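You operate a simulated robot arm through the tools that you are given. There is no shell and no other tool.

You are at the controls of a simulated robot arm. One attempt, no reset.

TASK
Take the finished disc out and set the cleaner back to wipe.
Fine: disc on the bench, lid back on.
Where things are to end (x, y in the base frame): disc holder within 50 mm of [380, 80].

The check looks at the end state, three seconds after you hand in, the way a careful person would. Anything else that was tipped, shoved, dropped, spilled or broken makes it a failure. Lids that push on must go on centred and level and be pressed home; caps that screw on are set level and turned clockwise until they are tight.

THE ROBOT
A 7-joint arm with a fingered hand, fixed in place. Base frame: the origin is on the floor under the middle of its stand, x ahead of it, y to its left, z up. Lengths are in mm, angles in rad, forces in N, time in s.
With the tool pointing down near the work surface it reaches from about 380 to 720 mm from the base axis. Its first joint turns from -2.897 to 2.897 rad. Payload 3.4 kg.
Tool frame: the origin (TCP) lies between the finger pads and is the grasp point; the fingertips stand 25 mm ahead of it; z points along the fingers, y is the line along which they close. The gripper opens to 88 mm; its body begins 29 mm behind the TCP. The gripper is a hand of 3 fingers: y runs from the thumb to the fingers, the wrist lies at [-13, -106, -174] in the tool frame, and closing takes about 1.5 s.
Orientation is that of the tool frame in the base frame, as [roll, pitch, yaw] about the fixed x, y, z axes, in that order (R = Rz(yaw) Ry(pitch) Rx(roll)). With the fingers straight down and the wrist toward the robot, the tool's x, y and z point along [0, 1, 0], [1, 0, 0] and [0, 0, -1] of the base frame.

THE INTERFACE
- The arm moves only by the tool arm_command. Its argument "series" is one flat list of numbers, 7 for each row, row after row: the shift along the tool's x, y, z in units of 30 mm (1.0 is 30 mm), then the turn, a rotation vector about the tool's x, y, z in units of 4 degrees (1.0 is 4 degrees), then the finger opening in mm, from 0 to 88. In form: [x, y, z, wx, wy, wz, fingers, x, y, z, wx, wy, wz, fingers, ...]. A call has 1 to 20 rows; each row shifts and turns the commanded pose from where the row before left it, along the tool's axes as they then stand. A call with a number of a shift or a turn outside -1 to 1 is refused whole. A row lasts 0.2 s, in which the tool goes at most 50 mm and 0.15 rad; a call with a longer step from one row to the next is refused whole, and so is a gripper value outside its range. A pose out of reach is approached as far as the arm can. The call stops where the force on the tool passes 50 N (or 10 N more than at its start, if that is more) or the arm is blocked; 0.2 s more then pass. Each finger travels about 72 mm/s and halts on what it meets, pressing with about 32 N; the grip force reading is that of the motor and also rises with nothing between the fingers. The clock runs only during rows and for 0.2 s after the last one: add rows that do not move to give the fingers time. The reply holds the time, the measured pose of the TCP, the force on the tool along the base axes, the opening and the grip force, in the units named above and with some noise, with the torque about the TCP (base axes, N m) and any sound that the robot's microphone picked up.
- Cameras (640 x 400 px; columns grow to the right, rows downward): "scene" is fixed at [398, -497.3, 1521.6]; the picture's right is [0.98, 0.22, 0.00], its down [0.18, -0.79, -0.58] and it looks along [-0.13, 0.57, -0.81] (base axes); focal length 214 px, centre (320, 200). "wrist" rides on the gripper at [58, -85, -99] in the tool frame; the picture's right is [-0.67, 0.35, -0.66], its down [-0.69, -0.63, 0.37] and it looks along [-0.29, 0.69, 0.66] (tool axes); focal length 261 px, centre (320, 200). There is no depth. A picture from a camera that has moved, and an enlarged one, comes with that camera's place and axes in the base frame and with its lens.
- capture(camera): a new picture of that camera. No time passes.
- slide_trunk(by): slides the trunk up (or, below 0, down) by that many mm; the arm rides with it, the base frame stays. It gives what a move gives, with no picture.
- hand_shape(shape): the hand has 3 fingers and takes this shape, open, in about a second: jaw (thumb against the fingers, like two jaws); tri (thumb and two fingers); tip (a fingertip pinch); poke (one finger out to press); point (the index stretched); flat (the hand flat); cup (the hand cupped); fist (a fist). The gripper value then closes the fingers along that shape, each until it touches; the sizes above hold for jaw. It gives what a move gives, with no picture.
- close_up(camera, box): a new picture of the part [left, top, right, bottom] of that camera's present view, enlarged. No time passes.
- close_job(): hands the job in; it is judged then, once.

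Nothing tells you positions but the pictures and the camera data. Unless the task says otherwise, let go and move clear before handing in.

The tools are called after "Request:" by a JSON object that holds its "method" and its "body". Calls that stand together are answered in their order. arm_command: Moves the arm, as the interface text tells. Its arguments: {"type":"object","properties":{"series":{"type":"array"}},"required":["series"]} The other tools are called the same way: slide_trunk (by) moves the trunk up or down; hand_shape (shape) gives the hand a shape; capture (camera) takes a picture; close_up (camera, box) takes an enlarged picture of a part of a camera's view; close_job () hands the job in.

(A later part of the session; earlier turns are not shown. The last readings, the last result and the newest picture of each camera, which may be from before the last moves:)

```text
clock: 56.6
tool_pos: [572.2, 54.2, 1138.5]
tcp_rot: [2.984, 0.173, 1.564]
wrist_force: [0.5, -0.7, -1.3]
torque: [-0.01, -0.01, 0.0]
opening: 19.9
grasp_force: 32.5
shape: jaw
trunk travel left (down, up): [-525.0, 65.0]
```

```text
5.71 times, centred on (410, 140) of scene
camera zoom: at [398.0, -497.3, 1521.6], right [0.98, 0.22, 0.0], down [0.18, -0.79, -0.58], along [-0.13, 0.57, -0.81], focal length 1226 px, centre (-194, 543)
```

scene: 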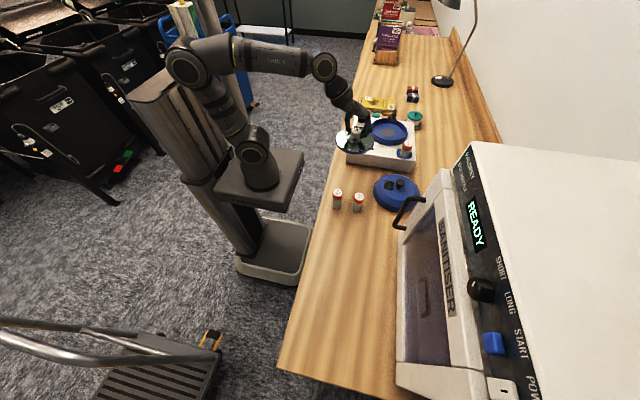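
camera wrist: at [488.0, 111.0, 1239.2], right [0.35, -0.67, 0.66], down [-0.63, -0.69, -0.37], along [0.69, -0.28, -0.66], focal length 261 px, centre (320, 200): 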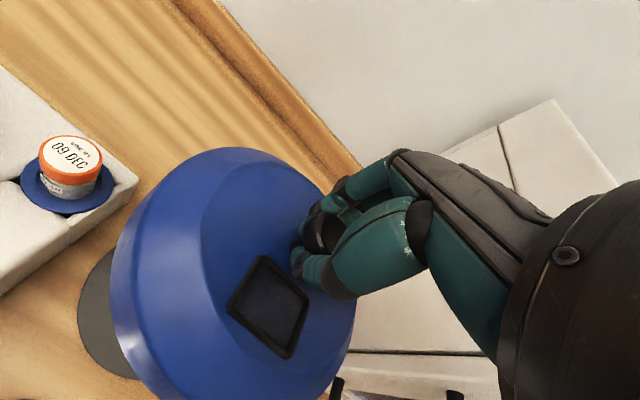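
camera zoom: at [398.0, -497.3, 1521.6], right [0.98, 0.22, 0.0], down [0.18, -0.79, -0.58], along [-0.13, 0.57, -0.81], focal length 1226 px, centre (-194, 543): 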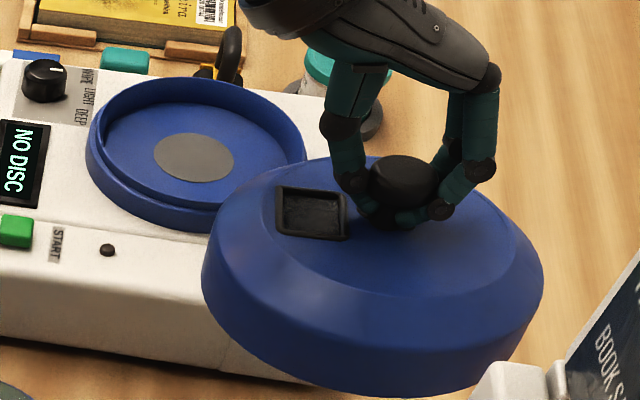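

The lid looks nearly level now. I'll carry it over the bowl axis at about (514.5, 328), holding this orientation.

Request:
{"method": "arm_command", "body": {"series": [0.5, -0.095, -0.104, 0, 0, 0, 10, 0.85, -0.162, -0.176, 0, 0, 0, 10, 0.85, -0.162, -0.176, 0, 0, 0, 10, 0.85, -0.162, -0.176, 0, 0, 0, 10, 0.85, -0.162, -0.176, 0, 0, 0, 10, 0.85, -0.162, -0.176, 0, 0, 0, 10, 0.85, -0.162, -0.176, 0, 0, 0, 10, 0.85, -0.162, -0.176, 0, 0, 0, 10, 0.85, -0.162, -0.176, 0, 0, 0, 10, 0.85, -0.162, -0.176, 0, 0, 0, 10, 0.83, -0.157, -0.172, 0, 0, 0, 10, 0, 0, 0, 0, 0, 0, 10]}}

Request:
{"method": "close_up", "body": {"camera": "scene", "box": [350, 70, 440, 170]}}

Request:
{"method": "capture", "body": {"camera": "wrist"}}

```text
clock: 59.2
tool_pos: [514.2, 327.3, 1137.9]
tcp_rot: [2.984, 0.175, 1.563]
wrist_force: [1.6, 0.3, -1.0]
torque: [0.0, -0.03, 0.0]
opening: 20.3
grasp_force: 31.5
shape: jaw
trunk travel left (down, up): [-525.0, 65.0]
```

```text
4.00 times, centred on (395, 120) of scene
camera zoom: at [398.0, -497.3, 1521.6], right [0.98, 0.22, 0.0], down [0.18, -0.79, -0.58], along [-0.13, 0.57, -0.81], focal length 858 px, centre (20, 520)
```

zoom: 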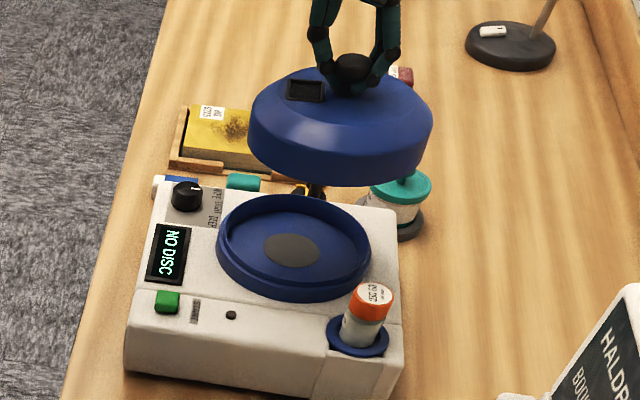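

```text
taken
camera wrist: at [416.3, 399.6, 1211.9], right [0.24, -0.54, 0.81], down [-0.57, -0.75, -0.33], along [0.79, -0.38, -0.49], focal length 261 px, centre (320, 200)
```

wrist: 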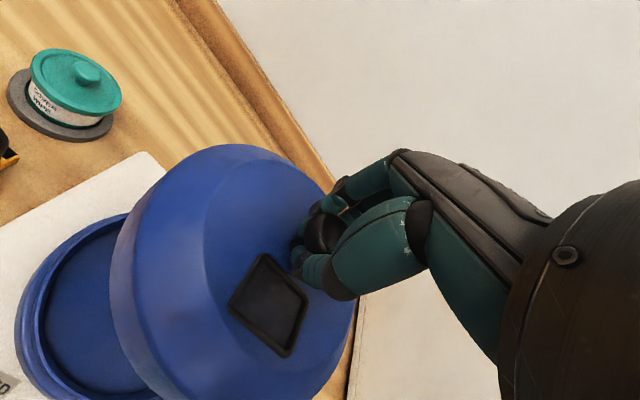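

Request:
{"method": "arm_command", "body": {"series": [0.112, -0.1, 0.632, 0, 0, 0, 10, 0.112, -0.1, 0.632, 0, 0, 0, 10, 0.112, -0.1, 0.632, 0, 0, 0, 10, 0, 0, 0, 0, 0, 0, 10]}}

Request:
{"method": "close_up", "body": {"camera": "scene", "box": [350, 80, 430, 160]}}

Request:
{"method": "capture", "body": {"camera": "wrist"}}

```text
clock: 60.2
tool_pos: [514.9, 327.3, 1079.4]
tcp_rot: [2.983, 0.174, 1.563]
wrist_force: [-0.3, 0.4, -0.7]
torque: [0.02, 0.03, -0.02]
opening: 20.2
grasp_force: 31.8
shape: jaw
trunk travel left (down, up): [-525.0, 65.0]
```

```text
5.00 times, centred on (390, 120) of scene
camera zoom: at [398.0, -497.3, 1521.6], right [0.98, 0.22, 0.0], down [0.18, -0.79, -0.58], along [-0.13, 0.57, -0.81], focal length 1072 px, centre (-30, 600)
```

zoom: 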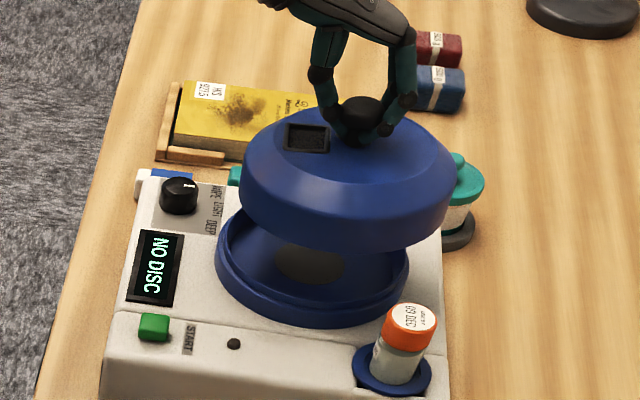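

```text
taken
camera wrist: at [416.4, 398.8, 1153.2], right [0.24, -0.54, 0.81], down [-0.57, -0.75, -0.33], along [0.79, -0.38, -0.49], focal length 261 px, centre (320, 200)
```

wrist: 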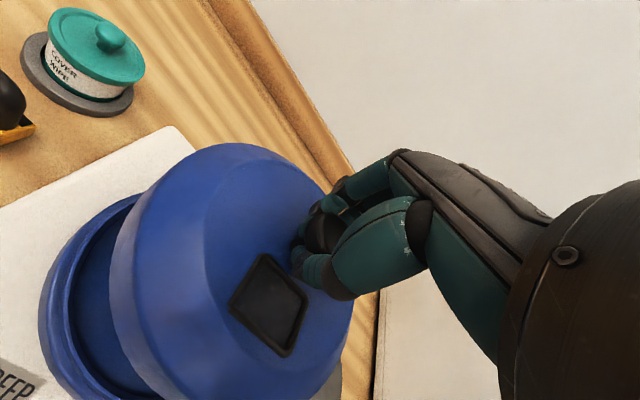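

Request:
{"method": "close_up", "body": {"camera": "scene", "box": [365, 95, 415, 145]}}

Request:
{"method": "close_up", "body": {"camera": "wrist", "box": [30, 130, 380, 400]}}

```text
8.00 times, centred on (390, 120) of scene
camera zoom: at [398.0, -497.3, 1521.6], right [0.98, 0.22, 0.0], down [0.18, -0.79, -0.58], along [-0.13, 0.57, -0.81], focal length 1716 px, centre (-240, 840)
```

zoom: 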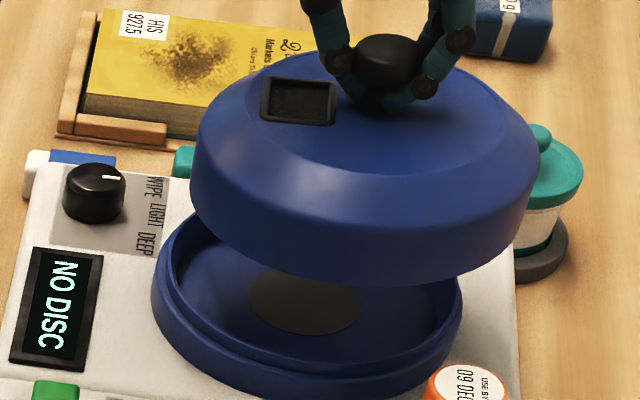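

```text
1.48 times, centred on (205, 265) of wrist
camera zoom: at [416.4, 398.8, 1153.2], right [0.24, -0.54, 0.81], down [-0.57, -0.75, -0.33], along [0.79, -0.38, -0.49], focal length 386 px, centre (490, 104)
```

zoom: 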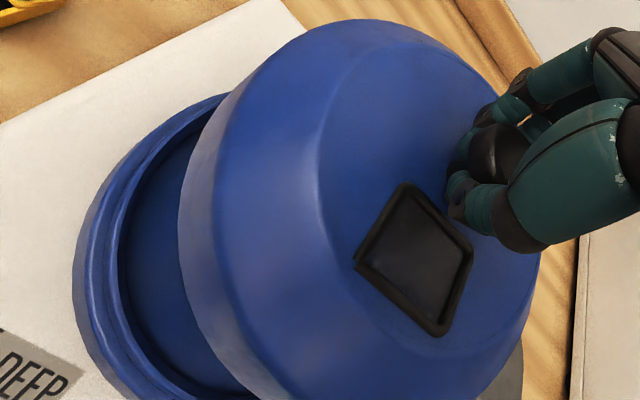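

The lid looks level relative to the bowl, so I'll continue down slowly.

Request:
{"method": "arm_command", "body": {"series": [0.057, -0.051, 0.324, 0, 0, 0, 10, 0.057, -0.051, 0.324, 0, 0, 0, 10, 0, 0, 0, 0, 0, 0, 10]}}

Request:
{"method": "close_up", "body": {"camera": "scene", "box": [365, 95, 415, 145]}}

Request:
{"method": "close_up", "body": {"camera": "wrist", "box": [30, 130, 380, 400]}}

```text
clock: 61.0
tool_pos: [515.6, 326.7, 1060.5]
tcp_rot: [2.983, 0.174, 1.565]
wrist_force: [0.2, -0.5, -0.3]
torque: [0.03, 0.01, 0.0]
opening: 20.1
grasp_force: 32.3
shape: jaw
trunk travel left (down, up): [-525.0, 65.0]
```

```text
8.00 times, centred on (390, 120) of scene
camera zoom: at [398.0, -497.3, 1521.6], right [0.98, 0.22, 0.0], down [0.18, -0.79, -0.58], along [-0.13, 0.57, -0.81], focal length 1716 px, centre (-240, 840)
```

zoom: 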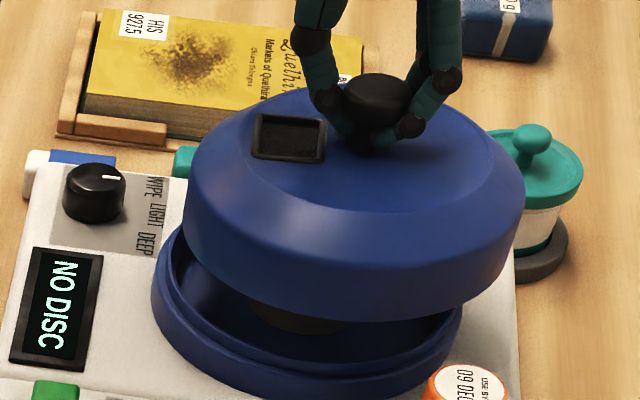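

```text
1.48 times, centred on (205, 265) of wrist
camera zoom: at [416.6, 398.6, 1133.3], right [0.24, -0.54, 0.81], down [-0.57, -0.75, -0.33], along [0.79, -0.38, -0.49], focal length 386 px, centre (490, 104)
```

zoom: 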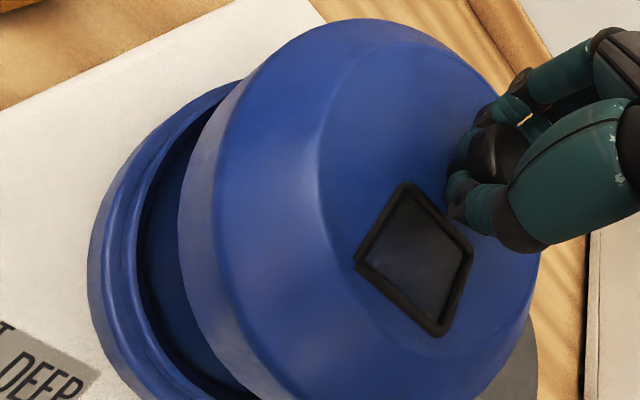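

Comparing the window's stereo position with its seated position, the lid is about 7 mm too far in +x and 2 mm in +y, with about 34 mm still to descend. I'll correct that and lower partway.

Request:
{"method": "arm_command", "body": {"series": [-0.067, -0.248, -0.028, 0, 0, 0, 10, 0.043, -0.039, 0.243, 0, 0, 0, 10, 0.043, -0.039, 0.243, 0, 0, 0, 10, 0, 0, 0, 0, 0, 0, 10]}}

Request:
{"method": "close_up", "body": {"camera": "scene", "box": [365, 95, 415, 145]}}

Request:
{"method": "close_up", "body": {"camera": "wrist", "box": [30, 130, 380, 400]}}

```text
clock: 62.0
tool_pos: [507.9, 324.6, 1044.6]
tcp_rot: [2.983, 0.173, 1.565]
wrist_force: [0.0, -0.6, -0.9]
torque: [0.01, 0.02, 0.01]
opening: 20.1
grasp_force: 31.8
shape: jaw
trunk travel left (down, up): [-525.0, 65.0]
```

```text
8.00 times, centred on (390, 120) of scene
camera zoom: at [398.0, -497.3, 1521.6], right [0.98, 0.22, 0.0], down [0.18, -0.79, -0.58], along [-0.13, 0.57, -0.81], focal length 1716 px, centre (-240, 840)
```

zoom: 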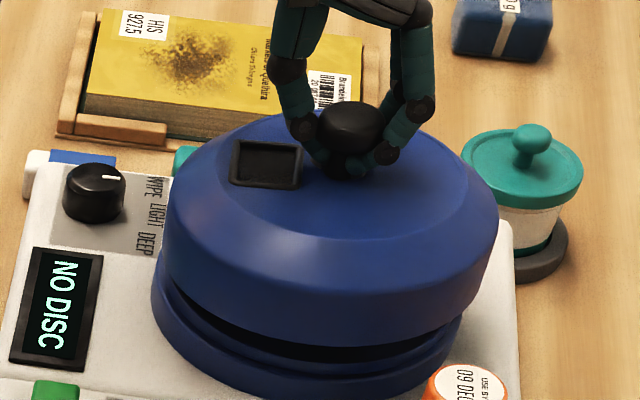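

```text
1.48 times, centred on (205, 265) of wrist
camera zoom: at [408.8, 396.7, 1118.9], right [0.24, -0.54, 0.81], down [-0.57, -0.75, -0.33], along [0.79, -0.38, -0.49], focal length 386 px, centre (490, 104)
```

zoom: 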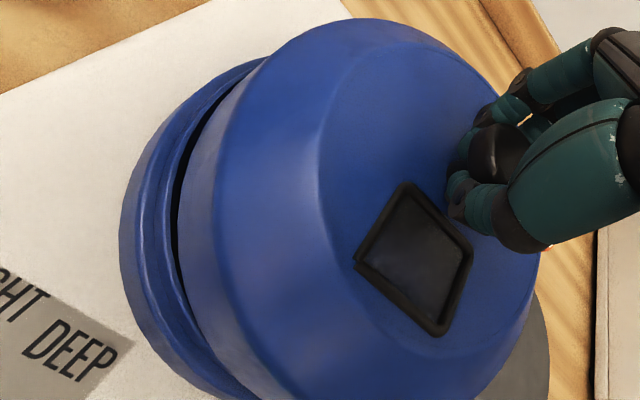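

The lid now aligns with the seat to within about 1.5 mm, with roughly 18 mm left. I'll continue down in small steps.

Request:
{"method": "arm_command", "body": {"series": [0.022, 0.02, 0.13, 0, 0, 0, 10, 0.023, -0.021, 0.13, 0, 0, 0, 10, 0, 0, 0, 0, 0, 0, 10]}}

Request:
{"method": "close_up", "body": {"camera": "scene", "box": [365, 100, 415, 150]}}

Request:
{"method": "close_up", "body": {"camera": "wrist", "box": [30, 130, 380, 400]}}

```text
clock: 62.8
tool_pos: [509.2, 324.0, 1036.7]
tcp_rot: [2.984, 0.172, 1.566]
wrist_force: [-0.1, -0.2, -1.5]
torque: [0.0, 0.01, 0.0]
opening: 20.0
grasp_force: 32.0
shape: jaw
trunk travel left (down, up): [-525.0, 65.0]
```

```text
8.00 times, centred on (390, 125) of scene
camera zoom: at [398.0, -497.3, 1521.6], right [0.98, 0.22, 0.0], down [0.18, -0.79, -0.58], along [-0.13, 0.57, -0.81], focal length 1716 px, centre (-240, 800)
```

zoom: 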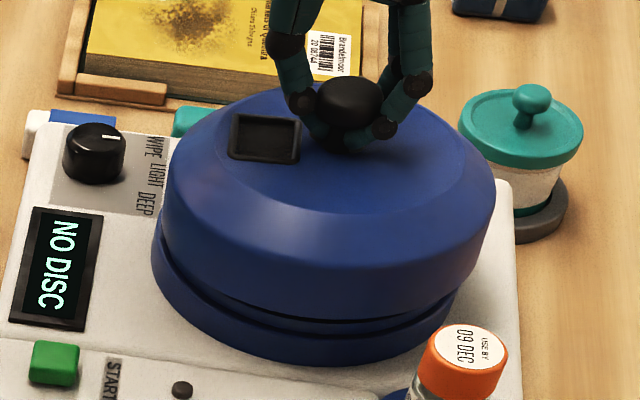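

```text
1.48 times, centred on (205, 265) of wrist
camera zoom: at [410.1, 397.0, 1111.0], right [0.24, -0.54, 0.81], down [-0.57, -0.75, -0.33], along [0.79, -0.38, -0.49], focal length 386 px, centre (490, 104)
```

zoom: 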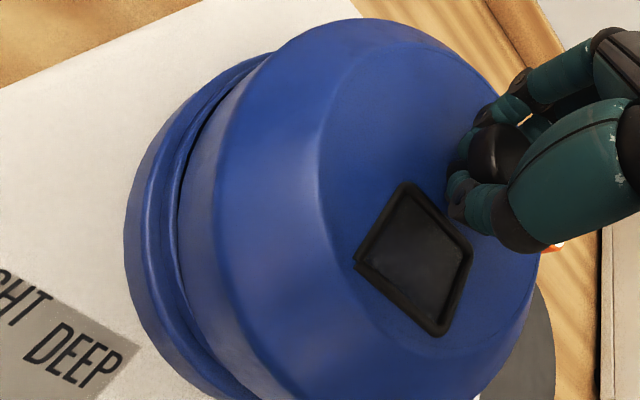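

Request:
{"method": "arm_command", "body": {"series": [0.0115, -0.01, 0.065, 0, 0, 0, 10, 0.0115, -0.01, 0.065, 0, 0, 0, 10, 0, 0, 0, 0, 0, 0, 10]}}

Request:
{"method": "close_up", "body": {"camera": "scene", "box": [365, 100, 415, 150]}}

Request:
{"method": "close_up", "body": {"camera": "wrist", "box": [30, 130, 380, 400]}}

```text
clock: 63.6
tool_pos: [507.9, 324.9, 1034.4]
tcp_rot: [2.983, 0.175, 1.563]
wrist_force: [-0.4, 0.8, -0.4]
torque: [0.05, 0.06, -0.03]
opening: 20.1
grasp_force: 31.4
shape: jaw
trunk travel left (down, up): [-525.0, 65.0]
```

```text
8.00 times, centred on (390, 125) of scene
camera zoom: at [398.0, -497.3, 1521.6], right [0.98, 0.22, 0.0], down [0.18, -0.79, -0.58], along [-0.13, 0.57, -0.81], focal length 1716 px, centre (-240, 800)
```

zoom: 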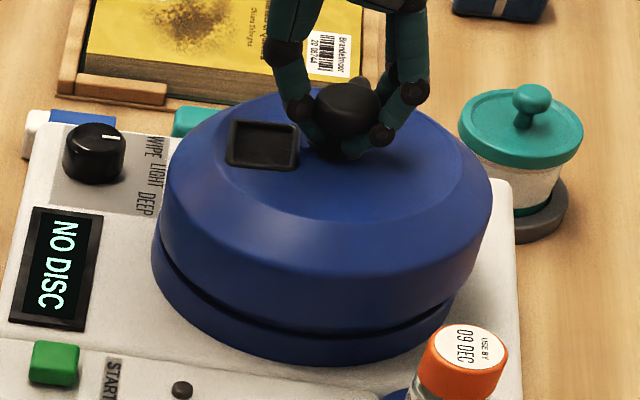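

```text
1.48 times, centred on (205, 265) of wrist
camera zoom: at [409.9, 396.9, 1107.1], right [0.24, -0.54, 0.81], down [-0.57, -0.75, -0.33], along [0.79, -0.38, -0.49], focal length 386 px, centre (490, 104)
```

zoom: 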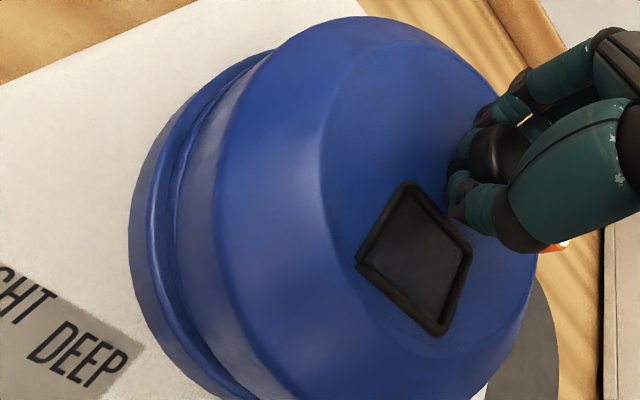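

Request:
{"method": "arm_command", "body": {"series": [0.0115, -0.01, 0.065, 0, 0, 0, 10, 0.0115, -0.01, 0.065, 0, 0, 0, 10, 0, 0, 0, 0, 0, 0, 10]}}

Request:
{"method": "close_up", "body": {"camera": "scene", "box": [365, 100, 415, 150]}}

Request:
{"method": "close_up", "body": {"camera": "wrist", "box": [30, 130, 380, 400]}}

```text
clock: 64.4
tool_pos: [508.2, 324.9, 1029.5]
tcp_rot: [2.984, 0.174, 1.563]
wrist_force: [-0.3, 0.3, 1.9]
torque: [0.14, 0.14, 0.01]
opening: 19.7
grasp_force: 32.6
shape: jaw
trunk travel left (down, up): [-525.0, 65.0]
```

```text
8.00 times, centred on (390, 125) of scene
camera zoom: at [398.0, -497.3, 1521.6], right [0.98, 0.22, 0.0], down [0.18, -0.79, -0.58], along [-0.13, 0.57, -0.81], focal length 1716 px, centre (-240, 800)
```

zoom: 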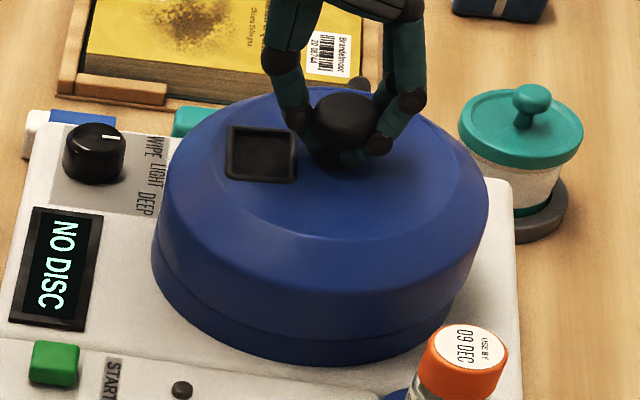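

```text
1.48 times, centred on (205, 265) of wrist
camera zoom: at [409.9, 396.6, 1102.6], right [0.24, -0.54, 0.81], down [-0.57, -0.75, -0.33], along [0.79, -0.38, -0.49], focal length 386 px, centre (490, 104)
```

zoom: 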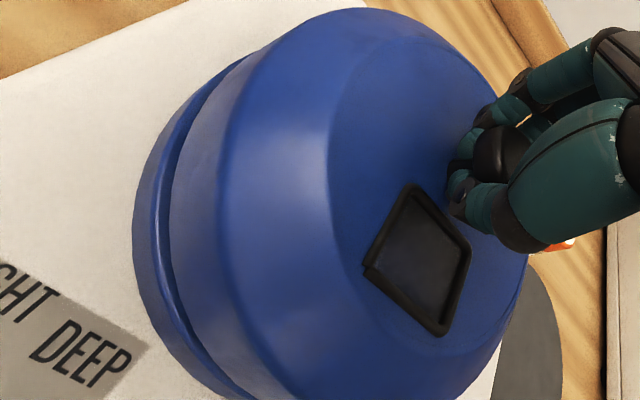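

Request:
{"method": "arm_command", "body": {"series": [0.0115, -0.01, 0.065, 0, 0, 0, 10, 0, 0, 0, 0, 0, 0, 10]}}

Request:
{"method": "close_up", "body": {"camera": "scene", "box": [365, 100, 415, 150]}}

Request:
{"method": "close_up", "body": {"camera": "wrist", "box": [30, 130, 380, 400]}}

```text
clock: 65.0
tool_pos: [509.7, 324.0, 1027.1]
tcp_rot: [2.983, 0.174, 1.562]
wrist_force: [2.3, 0.0, 5.7]
torque: [0.11, 0.19, -0.02]
opening: 19.7
grasp_force: 31.7
shape: jaw
trunk travel left (down, up): [-525.0, 65.0]
```

```text
8.00 times, centred on (390, 125) of scene
camera zoom: at [398.0, -497.3, 1521.6], right [0.98, 0.22, 0.0], down [0.18, -0.79, -0.58], along [-0.13, 0.57, -0.81], focal length 1716 px, centre (-240, 800)
```

zoom: 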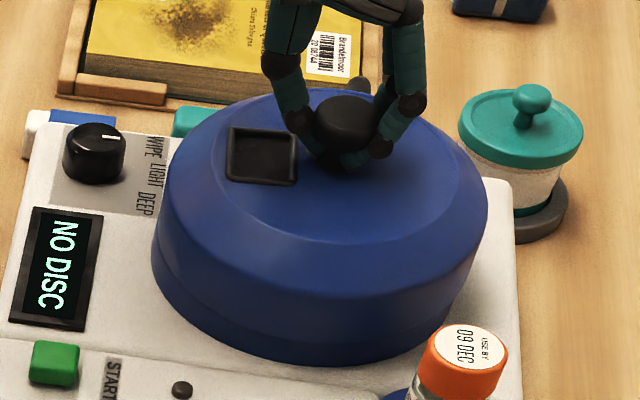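

```text
1.48 times, centred on (205, 265) of wrist
camera zoom: at [410.2, 396.2, 1101.2], right [0.24, -0.54, 0.81], down [-0.57, -0.75, -0.34], along [0.79, -0.38, -0.49], focal length 386 px, centre (490, 104)
```

zoom: 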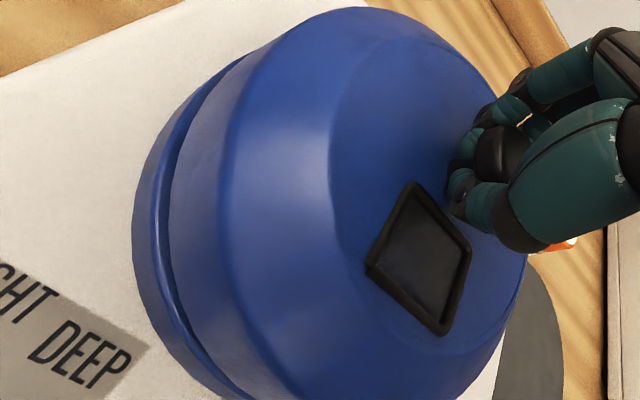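

Request:
{"method": "arm_command", "body": {"series": [0.0115, -0.01, 0.065, 0, 0, 0, 10, 0, 0, 0, 0, 0, 0, 10]}}

Request:
{"method": "close_up", "body": {"camera": "scene", "box": [365, 100, 415, 150]}}

Request:
{"method": "close_up", "body": {"camera": "wrist", "box": [30, 130, 380, 400]}}

```text
clock: 65.6
tool_pos: [508.9, 324.3, 1026.8]
tcp_rot: [2.983, 0.172, 1.564]
wrist_force: [3.2, 1.4, 12.0]
torque: [0.13, 0.21, -0.04]
opening: 19.8
grasp_force: 32.4
shape: jaw
trunk travel left (down, up): [-525.0, 65.0]
```

```text
8.00 times, centred on (390, 125) of scene
camera zoom: at [398.0, -497.3, 1521.6], right [0.98, 0.22, 0.0], down [0.18, -0.79, -0.58], along [-0.13, 0.57, -0.81], focal length 1716 px, centre (-240, 800)
```

zoom: 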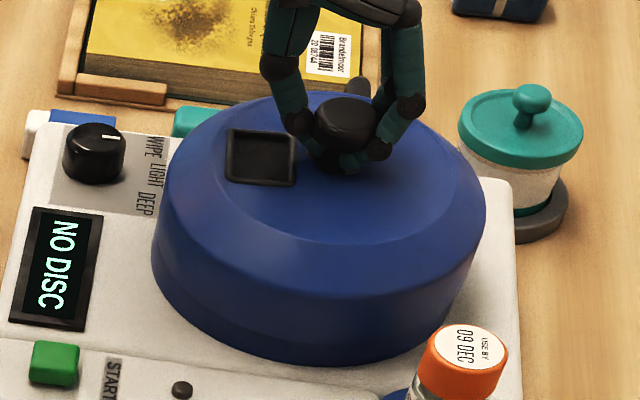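

```text
1.48 times, centred on (205, 265) of wrist
camera zoom: at [409.7, 396.3, 1099.8], right [0.24, -0.54, 0.81], down [-0.57, -0.75, -0.34], along [0.79, -0.38, -0.48], focal length 386 px, centre (490, 104)
```

zoom: 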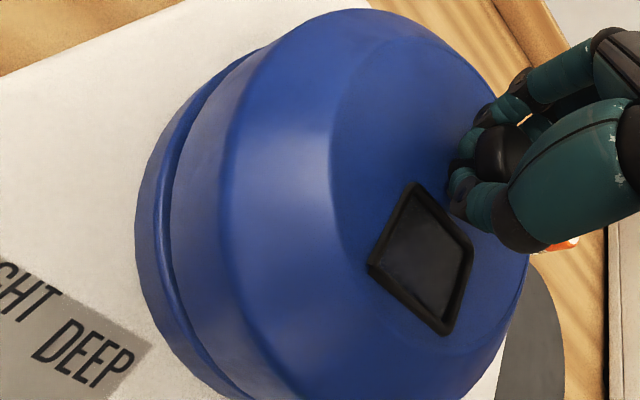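

Contact is on the (−x, +y) side, so the lid skirt is catching on the rim there. I'll raise slightly, shift by (−3, +3) mm, and come down again.

Request:
{"method": "arm_command", "body": {"series": [-0.034, 0.031, -0.195, 0, 0, 0, 10, 0.098, -0.097, -0.033, 0, 0, 0, 10, 0, 0, 0, 0, 0, 0, 10]}}

Request:
{"method": "close_up", "body": {"camera": "scene", "box": [365, 100, 415, 150]}}

Request:
{"method": "close_up", "body": {"camera": "wrist", "box": [30, 130, 380, 400]}}

```text
clock: 66.4
tool_pos: [506.1, 327.3, 1031.6]
tcp_rot: [2.983, 0.174, 1.565]
wrist_force: [0.0, 0.5, -1.1]
torque: [0.02, 0.03, 0.02]
opening: 19.2
grasp_force: 31.7
shape: jaw
trunk travel left (down, up): [-525.0, 65.0]
```

```text
8.00 times, centred on (390, 125) of scene
camera zoom: at [398.0, -497.3, 1521.6], right [0.98, 0.22, 0.0], down [0.18, -0.79, -0.58], along [-0.13, 0.57, -0.81], focal length 1716 px, centre (-240, 800)
```

zoom: 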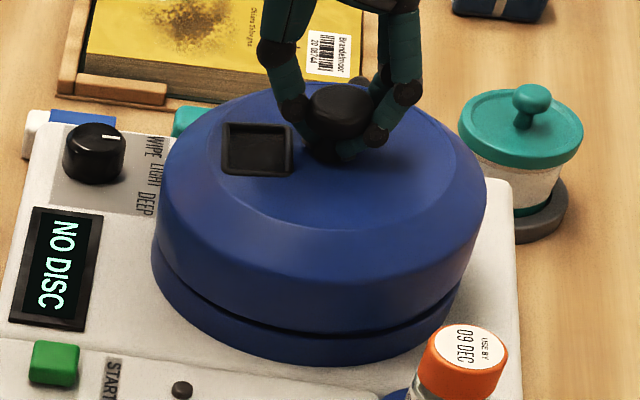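

```text
1.48 times, centred on (205, 265) of wrist
camera zoom: at [407.1, 399.7, 1104.8], right [0.24, -0.54, 0.81], down [-0.57, -0.75, -0.33], along [0.79, -0.38, -0.49], focal length 386 px, centre (490, 104)
```

zoom: 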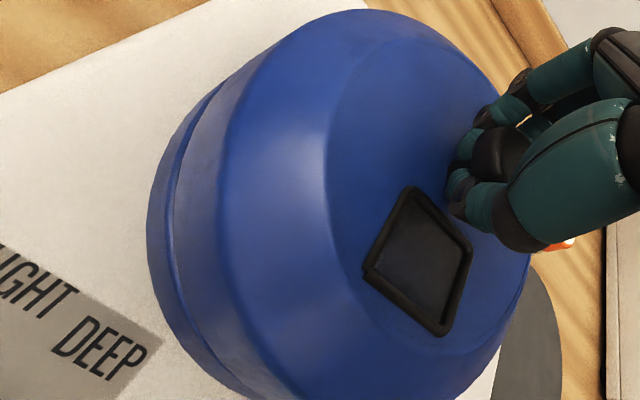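

The lid is free again but has rotated about 5° in the grip. I'll raise it a bit, re-level, nudge x by +2 mm and check before setting it down.

Request:
{"method": "arm_command", "body": {"series": [-0.052, 0.046, -0.292, 0, 0, 0, 10, 0, 0.066, 0, 0, -0.6, 0, 10, 0, 0, 0, 0, -0.5, 0, 10, 0, 0, 0, 0, 0, 0, 10]}}

Request:
{"method": "close_up", "body": {"camera": "scene", "box": [365, 100, 415, 150]}}

Request:
{"method": "close_up", "body": {"camera": "wrist", "box": [30, 130, 380, 400]}}

```text
clock: 67.4
tool_pos: [509.1, 327.1, 1038.1]
tcp_rot: [2.98, 0.251, 1.551]
wrist_force: [1.4, 0.2, -1.2]
torque: [0.0, -0.01, -0.04]
opening: 19.0
grasp_force: 32.0
shape: jaw
trunk travel left (down, up): [-525.0, 65.0]
```

```text
8.00 times, centred on (390, 125) of scene
camera zoom: at [398.0, -497.3, 1521.6], right [0.98, 0.22, 0.0], down [0.18, -0.79, -0.58], along [-0.13, 0.57, -0.81], focal length 1716 px, centre (-240, 800)
```

zoom: 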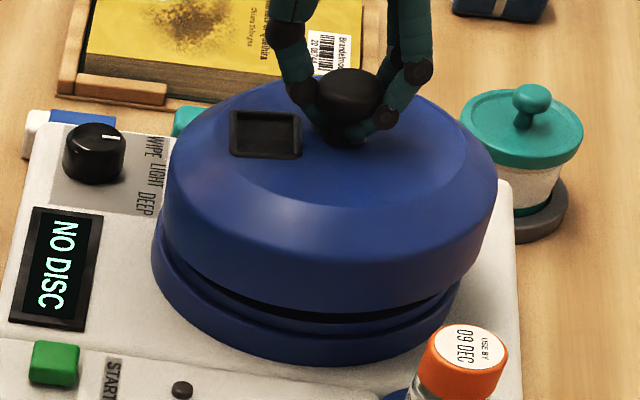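

```text
1.48 times, centred on (205, 265) of wrist
camera zoom: at [409.8, 406.3, 1108.1], right [0.23, -0.48, 0.85], down [-0.58, -0.77, -0.28], along [0.78, -0.43, -0.45], focal length 386 px, centre (490, 104)
```

zoom: 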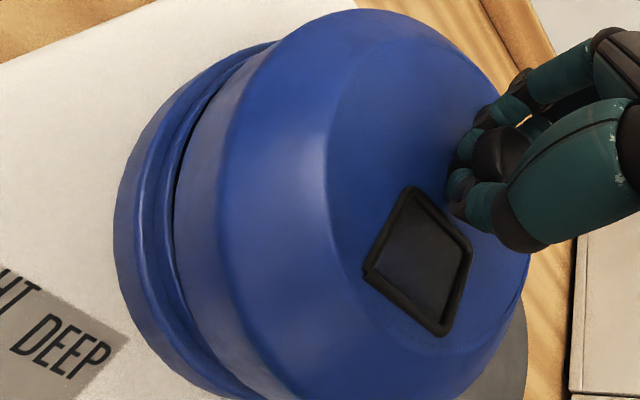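

Request:
{"method": "arm_command", "body": {"series": [0, 0, 0, 0.5, 0, 0, 10, 0, 0, 0, 0.5, 0, 0, 10, 0.043, 0.073, -0.004, 0, 0, 0, 10, 0, 0, 0, 0, 0, 0, 10]}}

Request:
{"method": "close_up", "body": {"camera": "scene", "box": [365, 100, 415, 150]}}

Request:
{"method": "close_up", "body": {"camera": "wrist", "box": [30, 130, 380, 400]}}

```text
clock: 68.4
tool_pos: [510.1, 328.1, 1040.2]
tcp_rot: [3.051, 0.25, 1.549]
wrist_force: [0.3, -1.7, -1.3]
torque: [0.03, 0.01, -0.03]
opening: 19.2
grasp_force: 31.8
shape: jaw
trunk travel left (down, up): [-525.0, 65.0]
```

```text
8.00 times, centred on (390, 125) of scene
camera zoom: at [398.0, -497.3, 1521.6], right [0.98, 0.22, 0.0], down [0.18, -0.79, -0.58], along [-0.13, 0.57, -0.81], focal length 1716 px, centre (-240, 800)
```

zoom: 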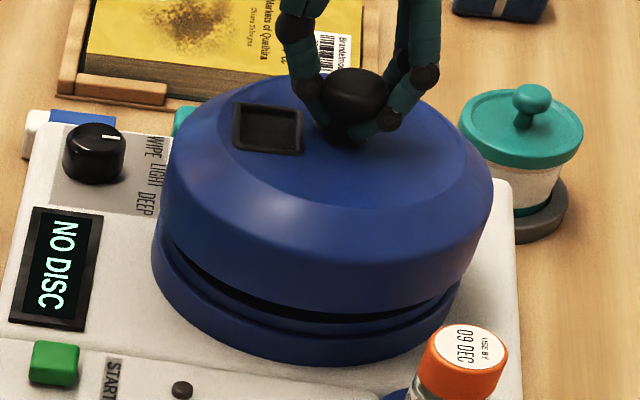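

```text
1.48 times, centred on (205, 265) of wrist
camera zoom: at [418.6, 408.8, 1115.0], right [0.28, -0.49, 0.83], down [-0.61, -0.76, -0.24], along [0.74, -0.44, -0.51], focal length 386 px, centre (490, 104)
```

zoom: 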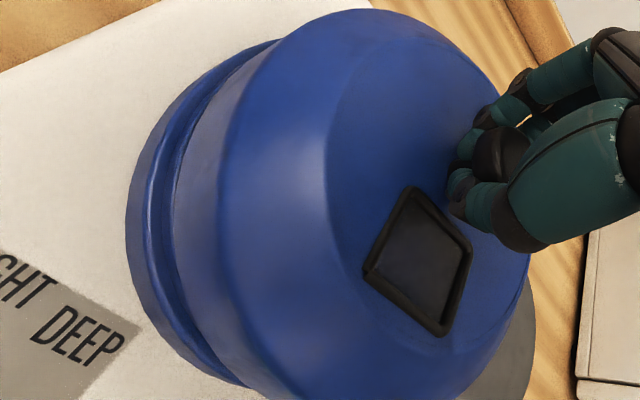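

Level and aligned: the window centre is at about (474.6, 325.2) against (474.4, 324.5) when seated. I'll lower again in small steps.

Request:
{"method": "arm_command", "body": {"series": [0.033, -0.012, 0.129, 0, 0, 0, 10, 0.033, -0.012, 0.129, 0, 0, 0, 10, 0.017, -0.006, 0.064, 0, 0, 0, 10, 0, 0, 0, 0, 0, 0, 10]}}

Request:
{"method": "close_up", "body": {"camera": "scene", "box": [365, 100, 415, 150]}}

Request:
{"method": "close_up", "body": {"camera": "wrist", "box": [30, 130, 380, 400]}}

```text
clock: 69.4
tool_pos: [510.1, 328.2, 1031.7]
tcp_rot: [3.052, 0.25, 1.551]
wrist_force: [0.1, -0.3, -1.1]
torque: [0.02, 0.01, -0.02]
opening: 19.0
grasp_force: 31.8
shape: jaw
trunk travel left (down, up): [-525.0, 65.0]
```

```text
8.00 times, centred on (390, 125) of scene
camera zoom: at [398.0, -497.3, 1521.6], right [0.98, 0.22, 0.0], down [0.18, -0.79, -0.58], along [-0.13, 0.57, -0.81], focal length 1716 px, centre (-240, 800)
```

zoom: 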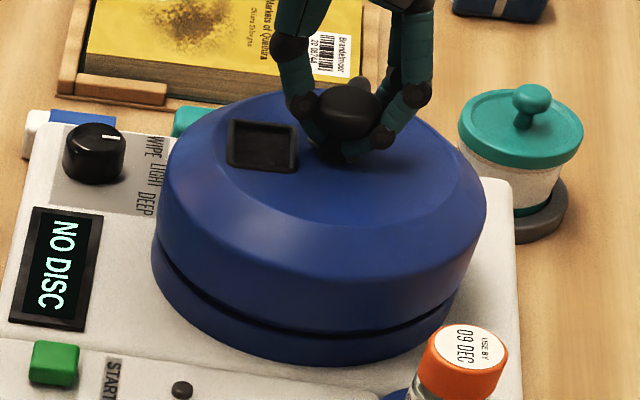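

```text
1.48 times, centred on (205, 265) of wrist
camera zoom: at [418.1, 409.0, 1105.1], right [0.28, -0.49, 0.83], down [-0.61, -0.76, -0.24], along [0.74, -0.44, -0.51], focal length 386 px, centre (490, 104)
```

zoom: 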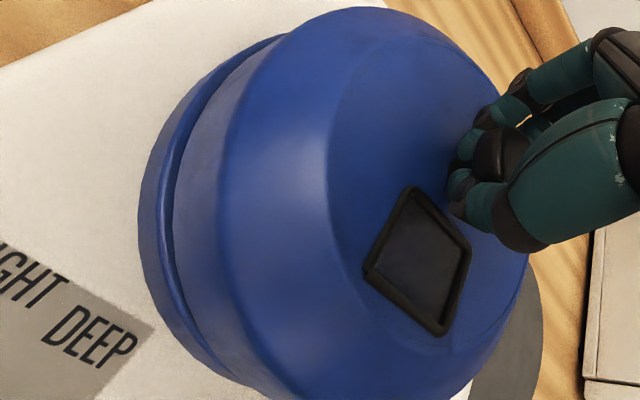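

Request:
{"method": "arm_command", "body": {"series": [0.017, -0.006, 0.064, 0, 0, 0, 10, 0.017, -0.006, 0.064, 0, 0, 0, 10, 0, 0, 0, 0, 0, 0, 10]}}

Request:
{"method": "close_up", "body": {"camera": "scene", "box": [365, 100, 415, 150]}}

Request:
{"method": "close_up", "body": {"camera": "wrist", "box": [30, 130, 380, 400]}}

```text
clock: 70.2
tool_pos: [510.0, 329.2, 1025.2]
tcp_rot: [3.052, 0.252, 1.55]
wrist_force: [0.6, 0.6, -1.6]
torque: [0.08, -0.02, -0.01]
opening: 19.0
grasp_force: 31.5
shape: jaw
trunk travel left (down, up): [-525.0, 65.0]
```

```text
8.00 times, centred on (390, 125) of scene
camera zoom: at [398.0, -497.3, 1521.6], right [0.98, 0.22, 0.0], down [0.18, -0.79, -0.58], along [-0.13, 0.57, -0.81], focal length 1716 px, centre (-240, 800)
```

zoom: 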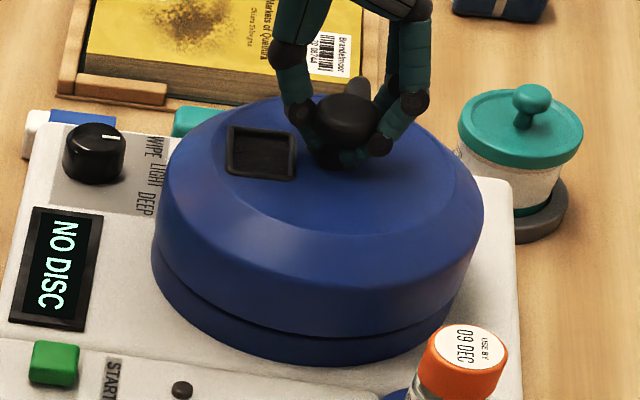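

```text
1.48 times, centred on (205, 265) of wrist
camera zoom: at [418.3, 409.5, 1100.8], right [0.28, -0.48, 0.83], down [-0.61, -0.76, -0.24], along [0.74, -0.44, -0.51], focal length 386 px, centre (490, 104)
```

zoom: 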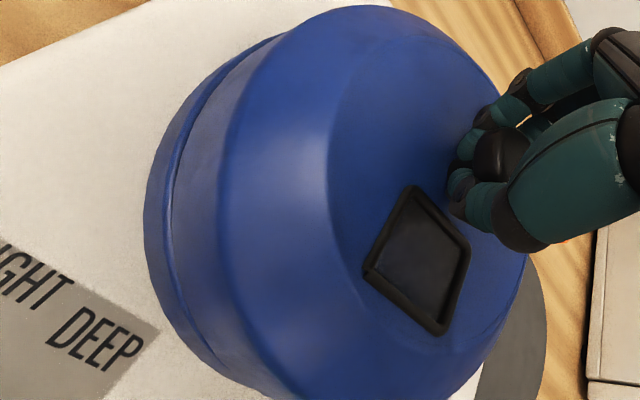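

Request:
{"method": "arm_command", "body": {"series": [0.017, -0.006, 0.064, 0, 0, 0, 10, 0, 0, 0, 0, 0, 0, 10]}}

Request:
{"method": "close_up", "body": {"camera": "scene", "box": [365, 100, 415, 150]}}

Request:
{"method": "close_up", "body": {"camera": "wrist", "box": [30, 130, 380, 400]}}

```text
clock: 70.8
tool_pos: [510.2, 327.7, 1024.8]
tcp_rot: [3.052, 0.251, 1.551]
wrist_force: [-0.4, 1.5, -0.2]
torque: [0.06, -0.04, 0.03]
opening: 19.1
grasp_force: 32.3
shape: jaw
trunk travel left (down, up): [-525.0, 65.0]
```

```text
8.00 times, centred on (390, 125) of scene
camera zoom: at [398.0, -497.3, 1521.6], right [0.98, 0.22, 0.0], down [0.18, -0.79, -0.58], along [-0.13, 0.57, -0.81], focal length 1716 px, centre (-240, 800)
```

zoom: 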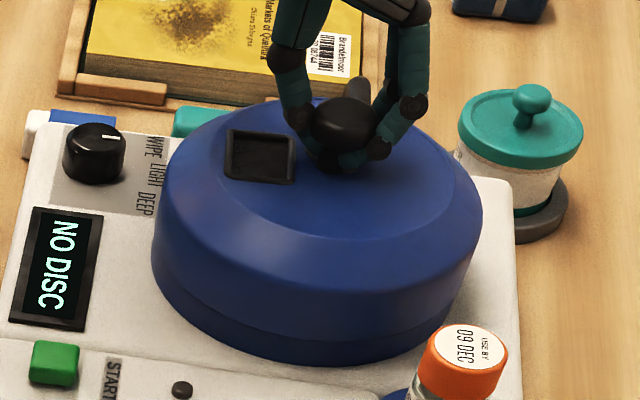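

```text
1.48 times, centred on (205, 265) of wrist
camera zoom: at [418.4, 409.2, 1098.9], right [0.28, -0.49, 0.83], down [-0.61, -0.76, -0.24], along [0.74, -0.44, -0.51], focal length 386 px, centre (490, 104)
```

zoom: 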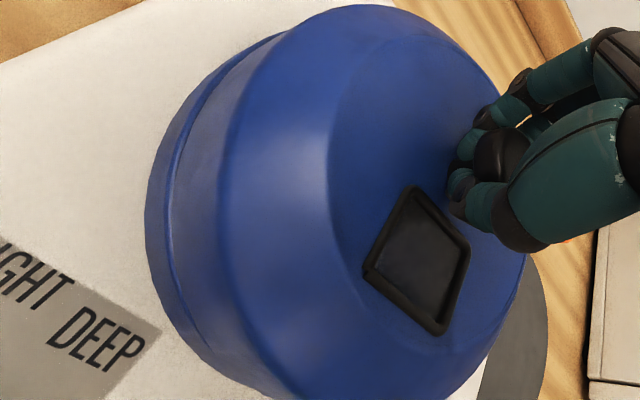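

Request:
{"method": "arm_command", "body": {"series": [0.017, -0.006, 0.064, 0, 0, 0, 10, 0, 0, 0, 0, 0, 0, 10]}}

Request:
{"method": "close_up", "body": {"camera": "scene", "box": [365, 100, 415, 150]}}

Request:
{"method": "close_up", "body": {"camera": "wrist", "box": [30, 130, 380, 400]}}

```text
clock: 71.4
tool_pos: [510.8, 329.0, 1021.6]
tcp_rot: [3.051, 0.251, 1.551]
wrist_force: [-0.5, 1.7, 0.1]
torque: [0.07, 0.0, 0.07]
opening: 18.9
grasp_force: 32.1
shape: jaw
trunk travel left (down, up): [-525.0, 65.0]
```

```text
8.00 times, centred on (390, 125) of scene
camera zoom: at [398.0, -497.3, 1521.6], right [0.98, 0.22, 0.0], down [0.18, -0.79, -0.58], along [-0.13, 0.57, -0.81], focal length 1716 px, centre (-240, 800)
```

zoom: 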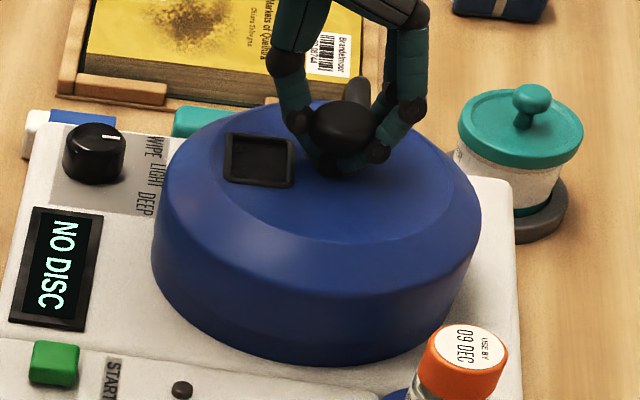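

```text
1.48 times, centred on (205, 265) of wrist
camera zoom: at [418.3, 409.1, 1096.9], right [0.28, -0.49, 0.83], down [-0.61, -0.76, -0.24], along [0.74, -0.44, -0.51], focal length 386 px, centre (490, 104)
```

zoom: 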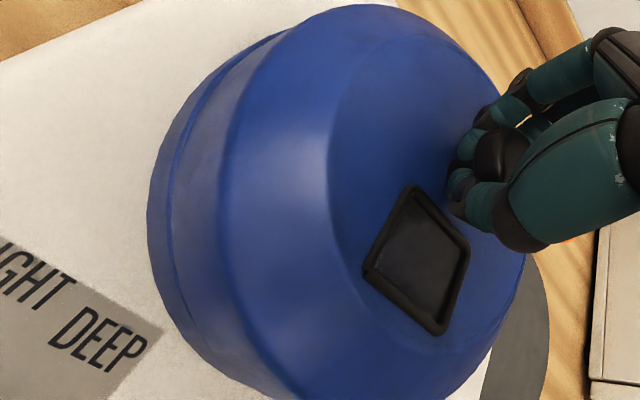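

The lid is sliding down over the ring evenly. I'll press down in small steps and listen for the snap.

Request:
{"method": "arm_command", "body": {"series": [0.017, -0.006, 0.064, 0, 0, 0, 10, 0.017, -0.006, 0.064, 0, 0, 0, 10, 0, 0, 0, 0, 0, 0, 10]}}

Request:
{"method": "close_up", "body": {"camera": "scene", "box": [365, 100, 415, 150]}}

Request:
{"method": "close_up", "body": {"camera": "wrist", "box": [30, 130, 380, 400]}}

```text
clock: 72.2
tool_pos: [510.4, 329.4, 1021.4]
tcp_rot: [3.045, 0.247, 1.55]
wrist_force: [4.2, 5.3, 22.8]
torque: [0.09, -0.26, 0.05]
opening: 19.5
grasp_force: 32.2
shape: jaw
trunk travel left (down, up): [-525.0, 65.0]
```

```text
8.00 times, centred on (390, 125) of scene
camera zoom: at [398.0, -497.3, 1521.6], right [0.98, 0.22, 0.0], down [0.18, -0.79, -0.58], along [-0.13, 0.57, -0.81], focal length 1716 px, centre (-240, 800)
```

zoom: 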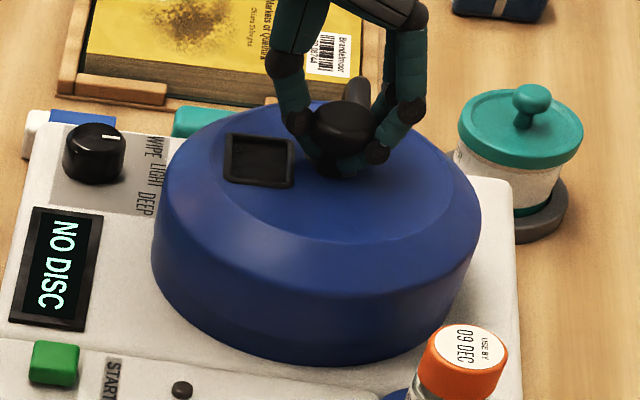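

```text
1.48 times, centred on (205, 265) of wrist
camera zoom: at [417.6, 408.8, 1096.1], right [0.27, -0.49, 0.83], down [-0.61, -0.76, -0.24], along [0.75, -0.44, -0.5], focal length 386 px, centre (490, 104)
```

zoom: 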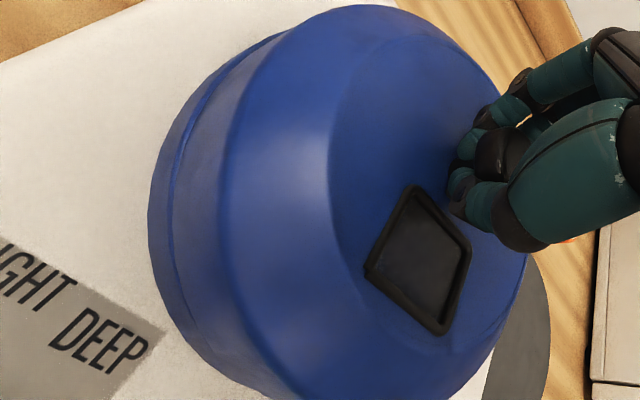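

Request:
{"method": "arm_command", "body": {"series": [0.017, -0.006, 0.064, 0, 0, 0, 10, 0, 0, 0, 0, 0, 0, 10]}}

Request:
{"method": "close_up", "body": {"camera": "scene", "box": [365, 100, 415, 150]}}

```text
clock: 72.8
tool_pos: [509.2, 328.8, 1020.7]
tcp_rot: [3.042, 0.244, 1.55]
wrist_force: [6.0, 7.4, 41.1]
torque: [0.13, -0.45, 0.11]
opening: 20.2
grasp_force: 32.2
shape: jaw
trunk travel left (down, up): [-525.0, 65.0]
```

```text
8.00 times, centred on (390, 125) of scene
camera zoom: at [398.0, -497.3, 1521.6], right [0.98, 0.22, 0.0], down [0.18, -0.79, -0.58], along [-0.13, 0.57, -0.81], focal length 1716 px, centre (-240, 800)
```

zoom: 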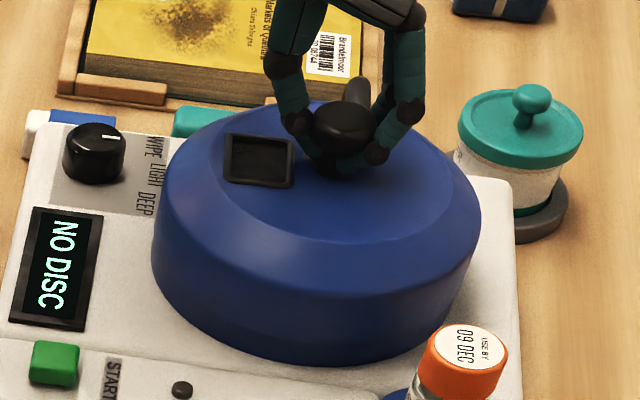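

Request:
{"method": "arm_command", "body": {"series": [0.017, -0.006, 0.064, 0, 0, 0, 10, 0.009, -0.003, 0.032, 0, 0, 0, 10, 0, 0, 0, 0, 0, 0, 10]}}

Request:
{"method": "close_up", "body": {"camera": "wrist", "box": [30, 130, 380, 400]}}

```text
clock: 73.5
tool_pos: [511.9, 330.6, 1021.4]
tcp_rot: [3.036, 0.238, 1.552]
wrist_force: [1.7, 5.5, 20.0]
torque: [0.08, -0.08, -0.02]
opening: 19.8
grasp_force: 32.0
shape: jaw
trunk travel left (down, up): [-525.0, 65.0]
heard: snap
stopped in row 3: the force on the tool passed its limit at 53 N (the readings are from after the stop); the commanded pose is now the measured one
```

```text
1.48 times, centred on (205, 265) of wrist
camera zoom: at [416.7, 410.2, 1096.0], right [0.27, -0.49, 0.83], down [-0.6, -0.76, -0.26], along [0.75, -0.43, -0.5], focal length 386 px, centre (490, 104)
```

zoom: 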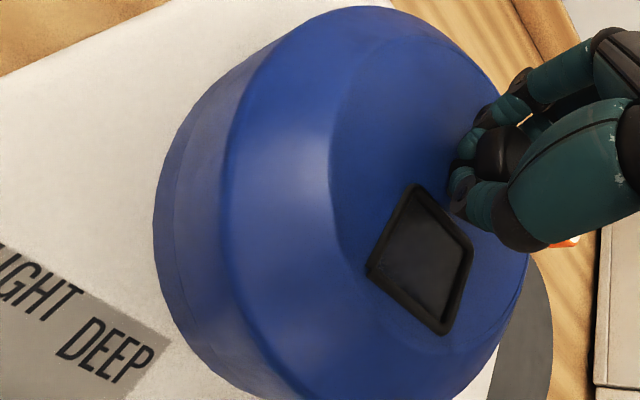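

A snap was heard, so the lid is home. Now I'll release carefully, opening gradually without pulling on the knob.

Request:
{"method": "arm_command", "body": {"series": [0, 0, 0, 0, 0, 0, 26, 0, 0, 0, 0, 0, 0, 34, 0, 0, 0, 0, 0, 0, 34]}}

Request:
{"method": "close_up", "body": {"camera": "wrist", "box": [30, 130, 380, 400]}}

Request:
{"method": "close_up", "body": {"camera": "scene", "box": [365, 100, 415, 150]}}

```text
clock: 74.3
tool_pos: [509.8, 330.9, 1021.6]
tcp_rot: [3.035, 0.239, 1.551]
wrist_force: [0.3, 10.7, 31.9]
torque: [0.26, -0.15, 0.03]
opening: 29.4
grasp_force: 0.1
shape: jaw
trunk travel left (down, up): [-525.0, 65.0]
```

```text
1.48 times, centred on (205, 265) of wrist
camera zoom: at [416.4, 410.2, 1095.6], right [0.27, -0.49, 0.83], down [-0.6, -0.76, -0.25], along [0.75, -0.43, -0.5], focal length 386 px, centre (490, 104)
```

zoom: 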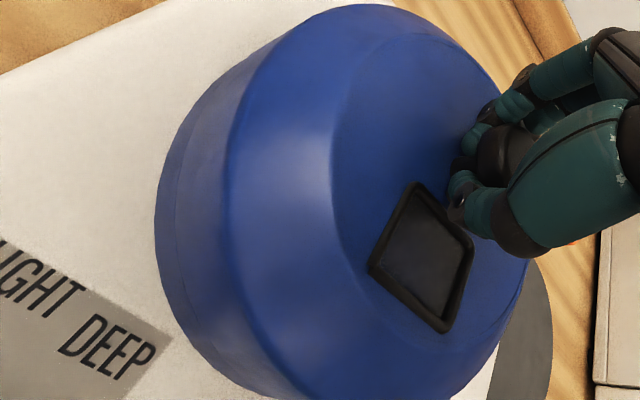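

```text
8.00 times, centred on (390, 125) of scene
camera zoom: at [398.0, -497.3, 1521.6], right [0.98, 0.22, 0.0], down [0.18, -0.79, -0.58], along [-0.13, 0.57, -0.81], focal length 1716 px, centre (-240, 800)
```

zoom: 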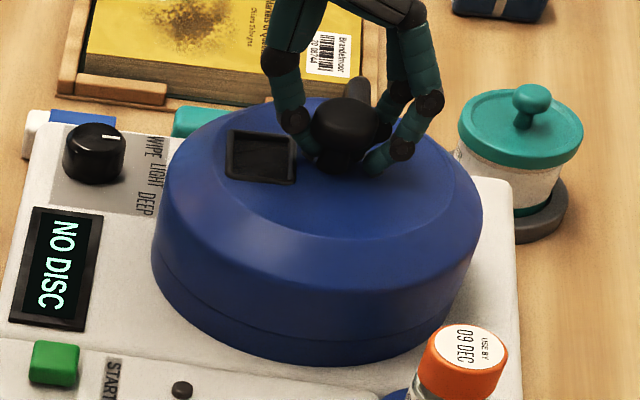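

Request:
{"method": "arm_command", "body": {"series": [-0.0166, 0.006, -0.064, 0, 0, 0, 38, 0, 0, 0, 0, 0, 0, 44, 0, 0, 0, 0, 0, 0, 44]}}

Request:
{"method": "close_up", "body": {"camera": "scene", "box": [365, 100, 415, 150]}}

```text
clock: 75.1
tool_pos: [510.7, 328.4, 1021.1]
tcp_rot: [3.04, 0.243, 1.549]
wrist_force: [2.5, 4.8, 25.1]
torque: [0.11, -0.14, -0.02]
opening: 35.9
grasp_force: 0.1
shape: jaw
trunk travel left (down, up): [-525.0, 65.0]
```

```text
8.00 times, centred on (390, 125) of scene
camera zoom: at [398.0, -497.3, 1521.6], right [0.98, 0.22, 0.0], down [0.18, -0.79, -0.58], along [-0.13, 0.57, -0.81], focal length 1716 px, centre (-240, 800)
```

zoom: 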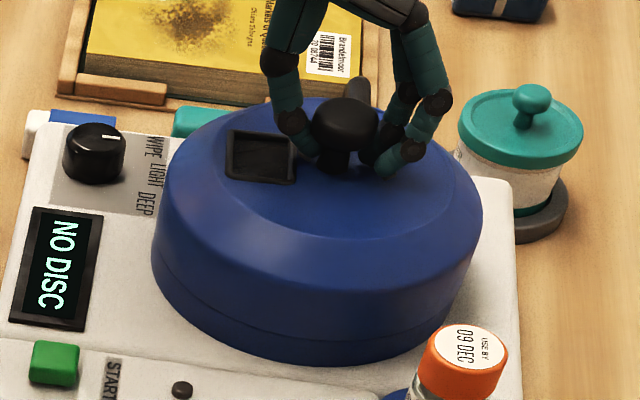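

Request:
{"method": "arm_command", "body": {"series": [-0.0248, 0.009, -0.096, 0, 0, 0, 48, 0, 0, 0, 0, 0, 0, 54, 0, 0, 0, 0, 0, 0, 54]}}

Request:
{"method": "close_up", "body": {"camera": "scene", "box": [365, 100, 415, 150]}}

```text
clock: 75.9
tool_pos: [511.2, 329.7, 1023.6]
tcp_rot: [3.043, 0.244, 1.549]
wrist_force: [6.4, 2.8, 14.0]
torque: [-0.01, 0.04, 0.01]
opening: 44.8
grasp_force: 0.0
shape: jaw
trunk travel left (down, up): [-525.0, 65.0]
```

```text
8.00 times, centred on (390, 125) of scene
camera zoom: at [398.0, -497.3, 1521.6], right [0.98, 0.22, 0.0], down [0.18, -0.79, -0.58], along [-0.13, 0.57, -0.81], focal length 1716 px, centre (-240, 800)
```

zoom: 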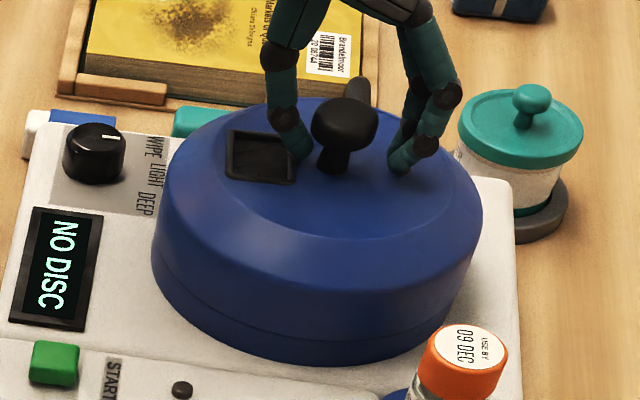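

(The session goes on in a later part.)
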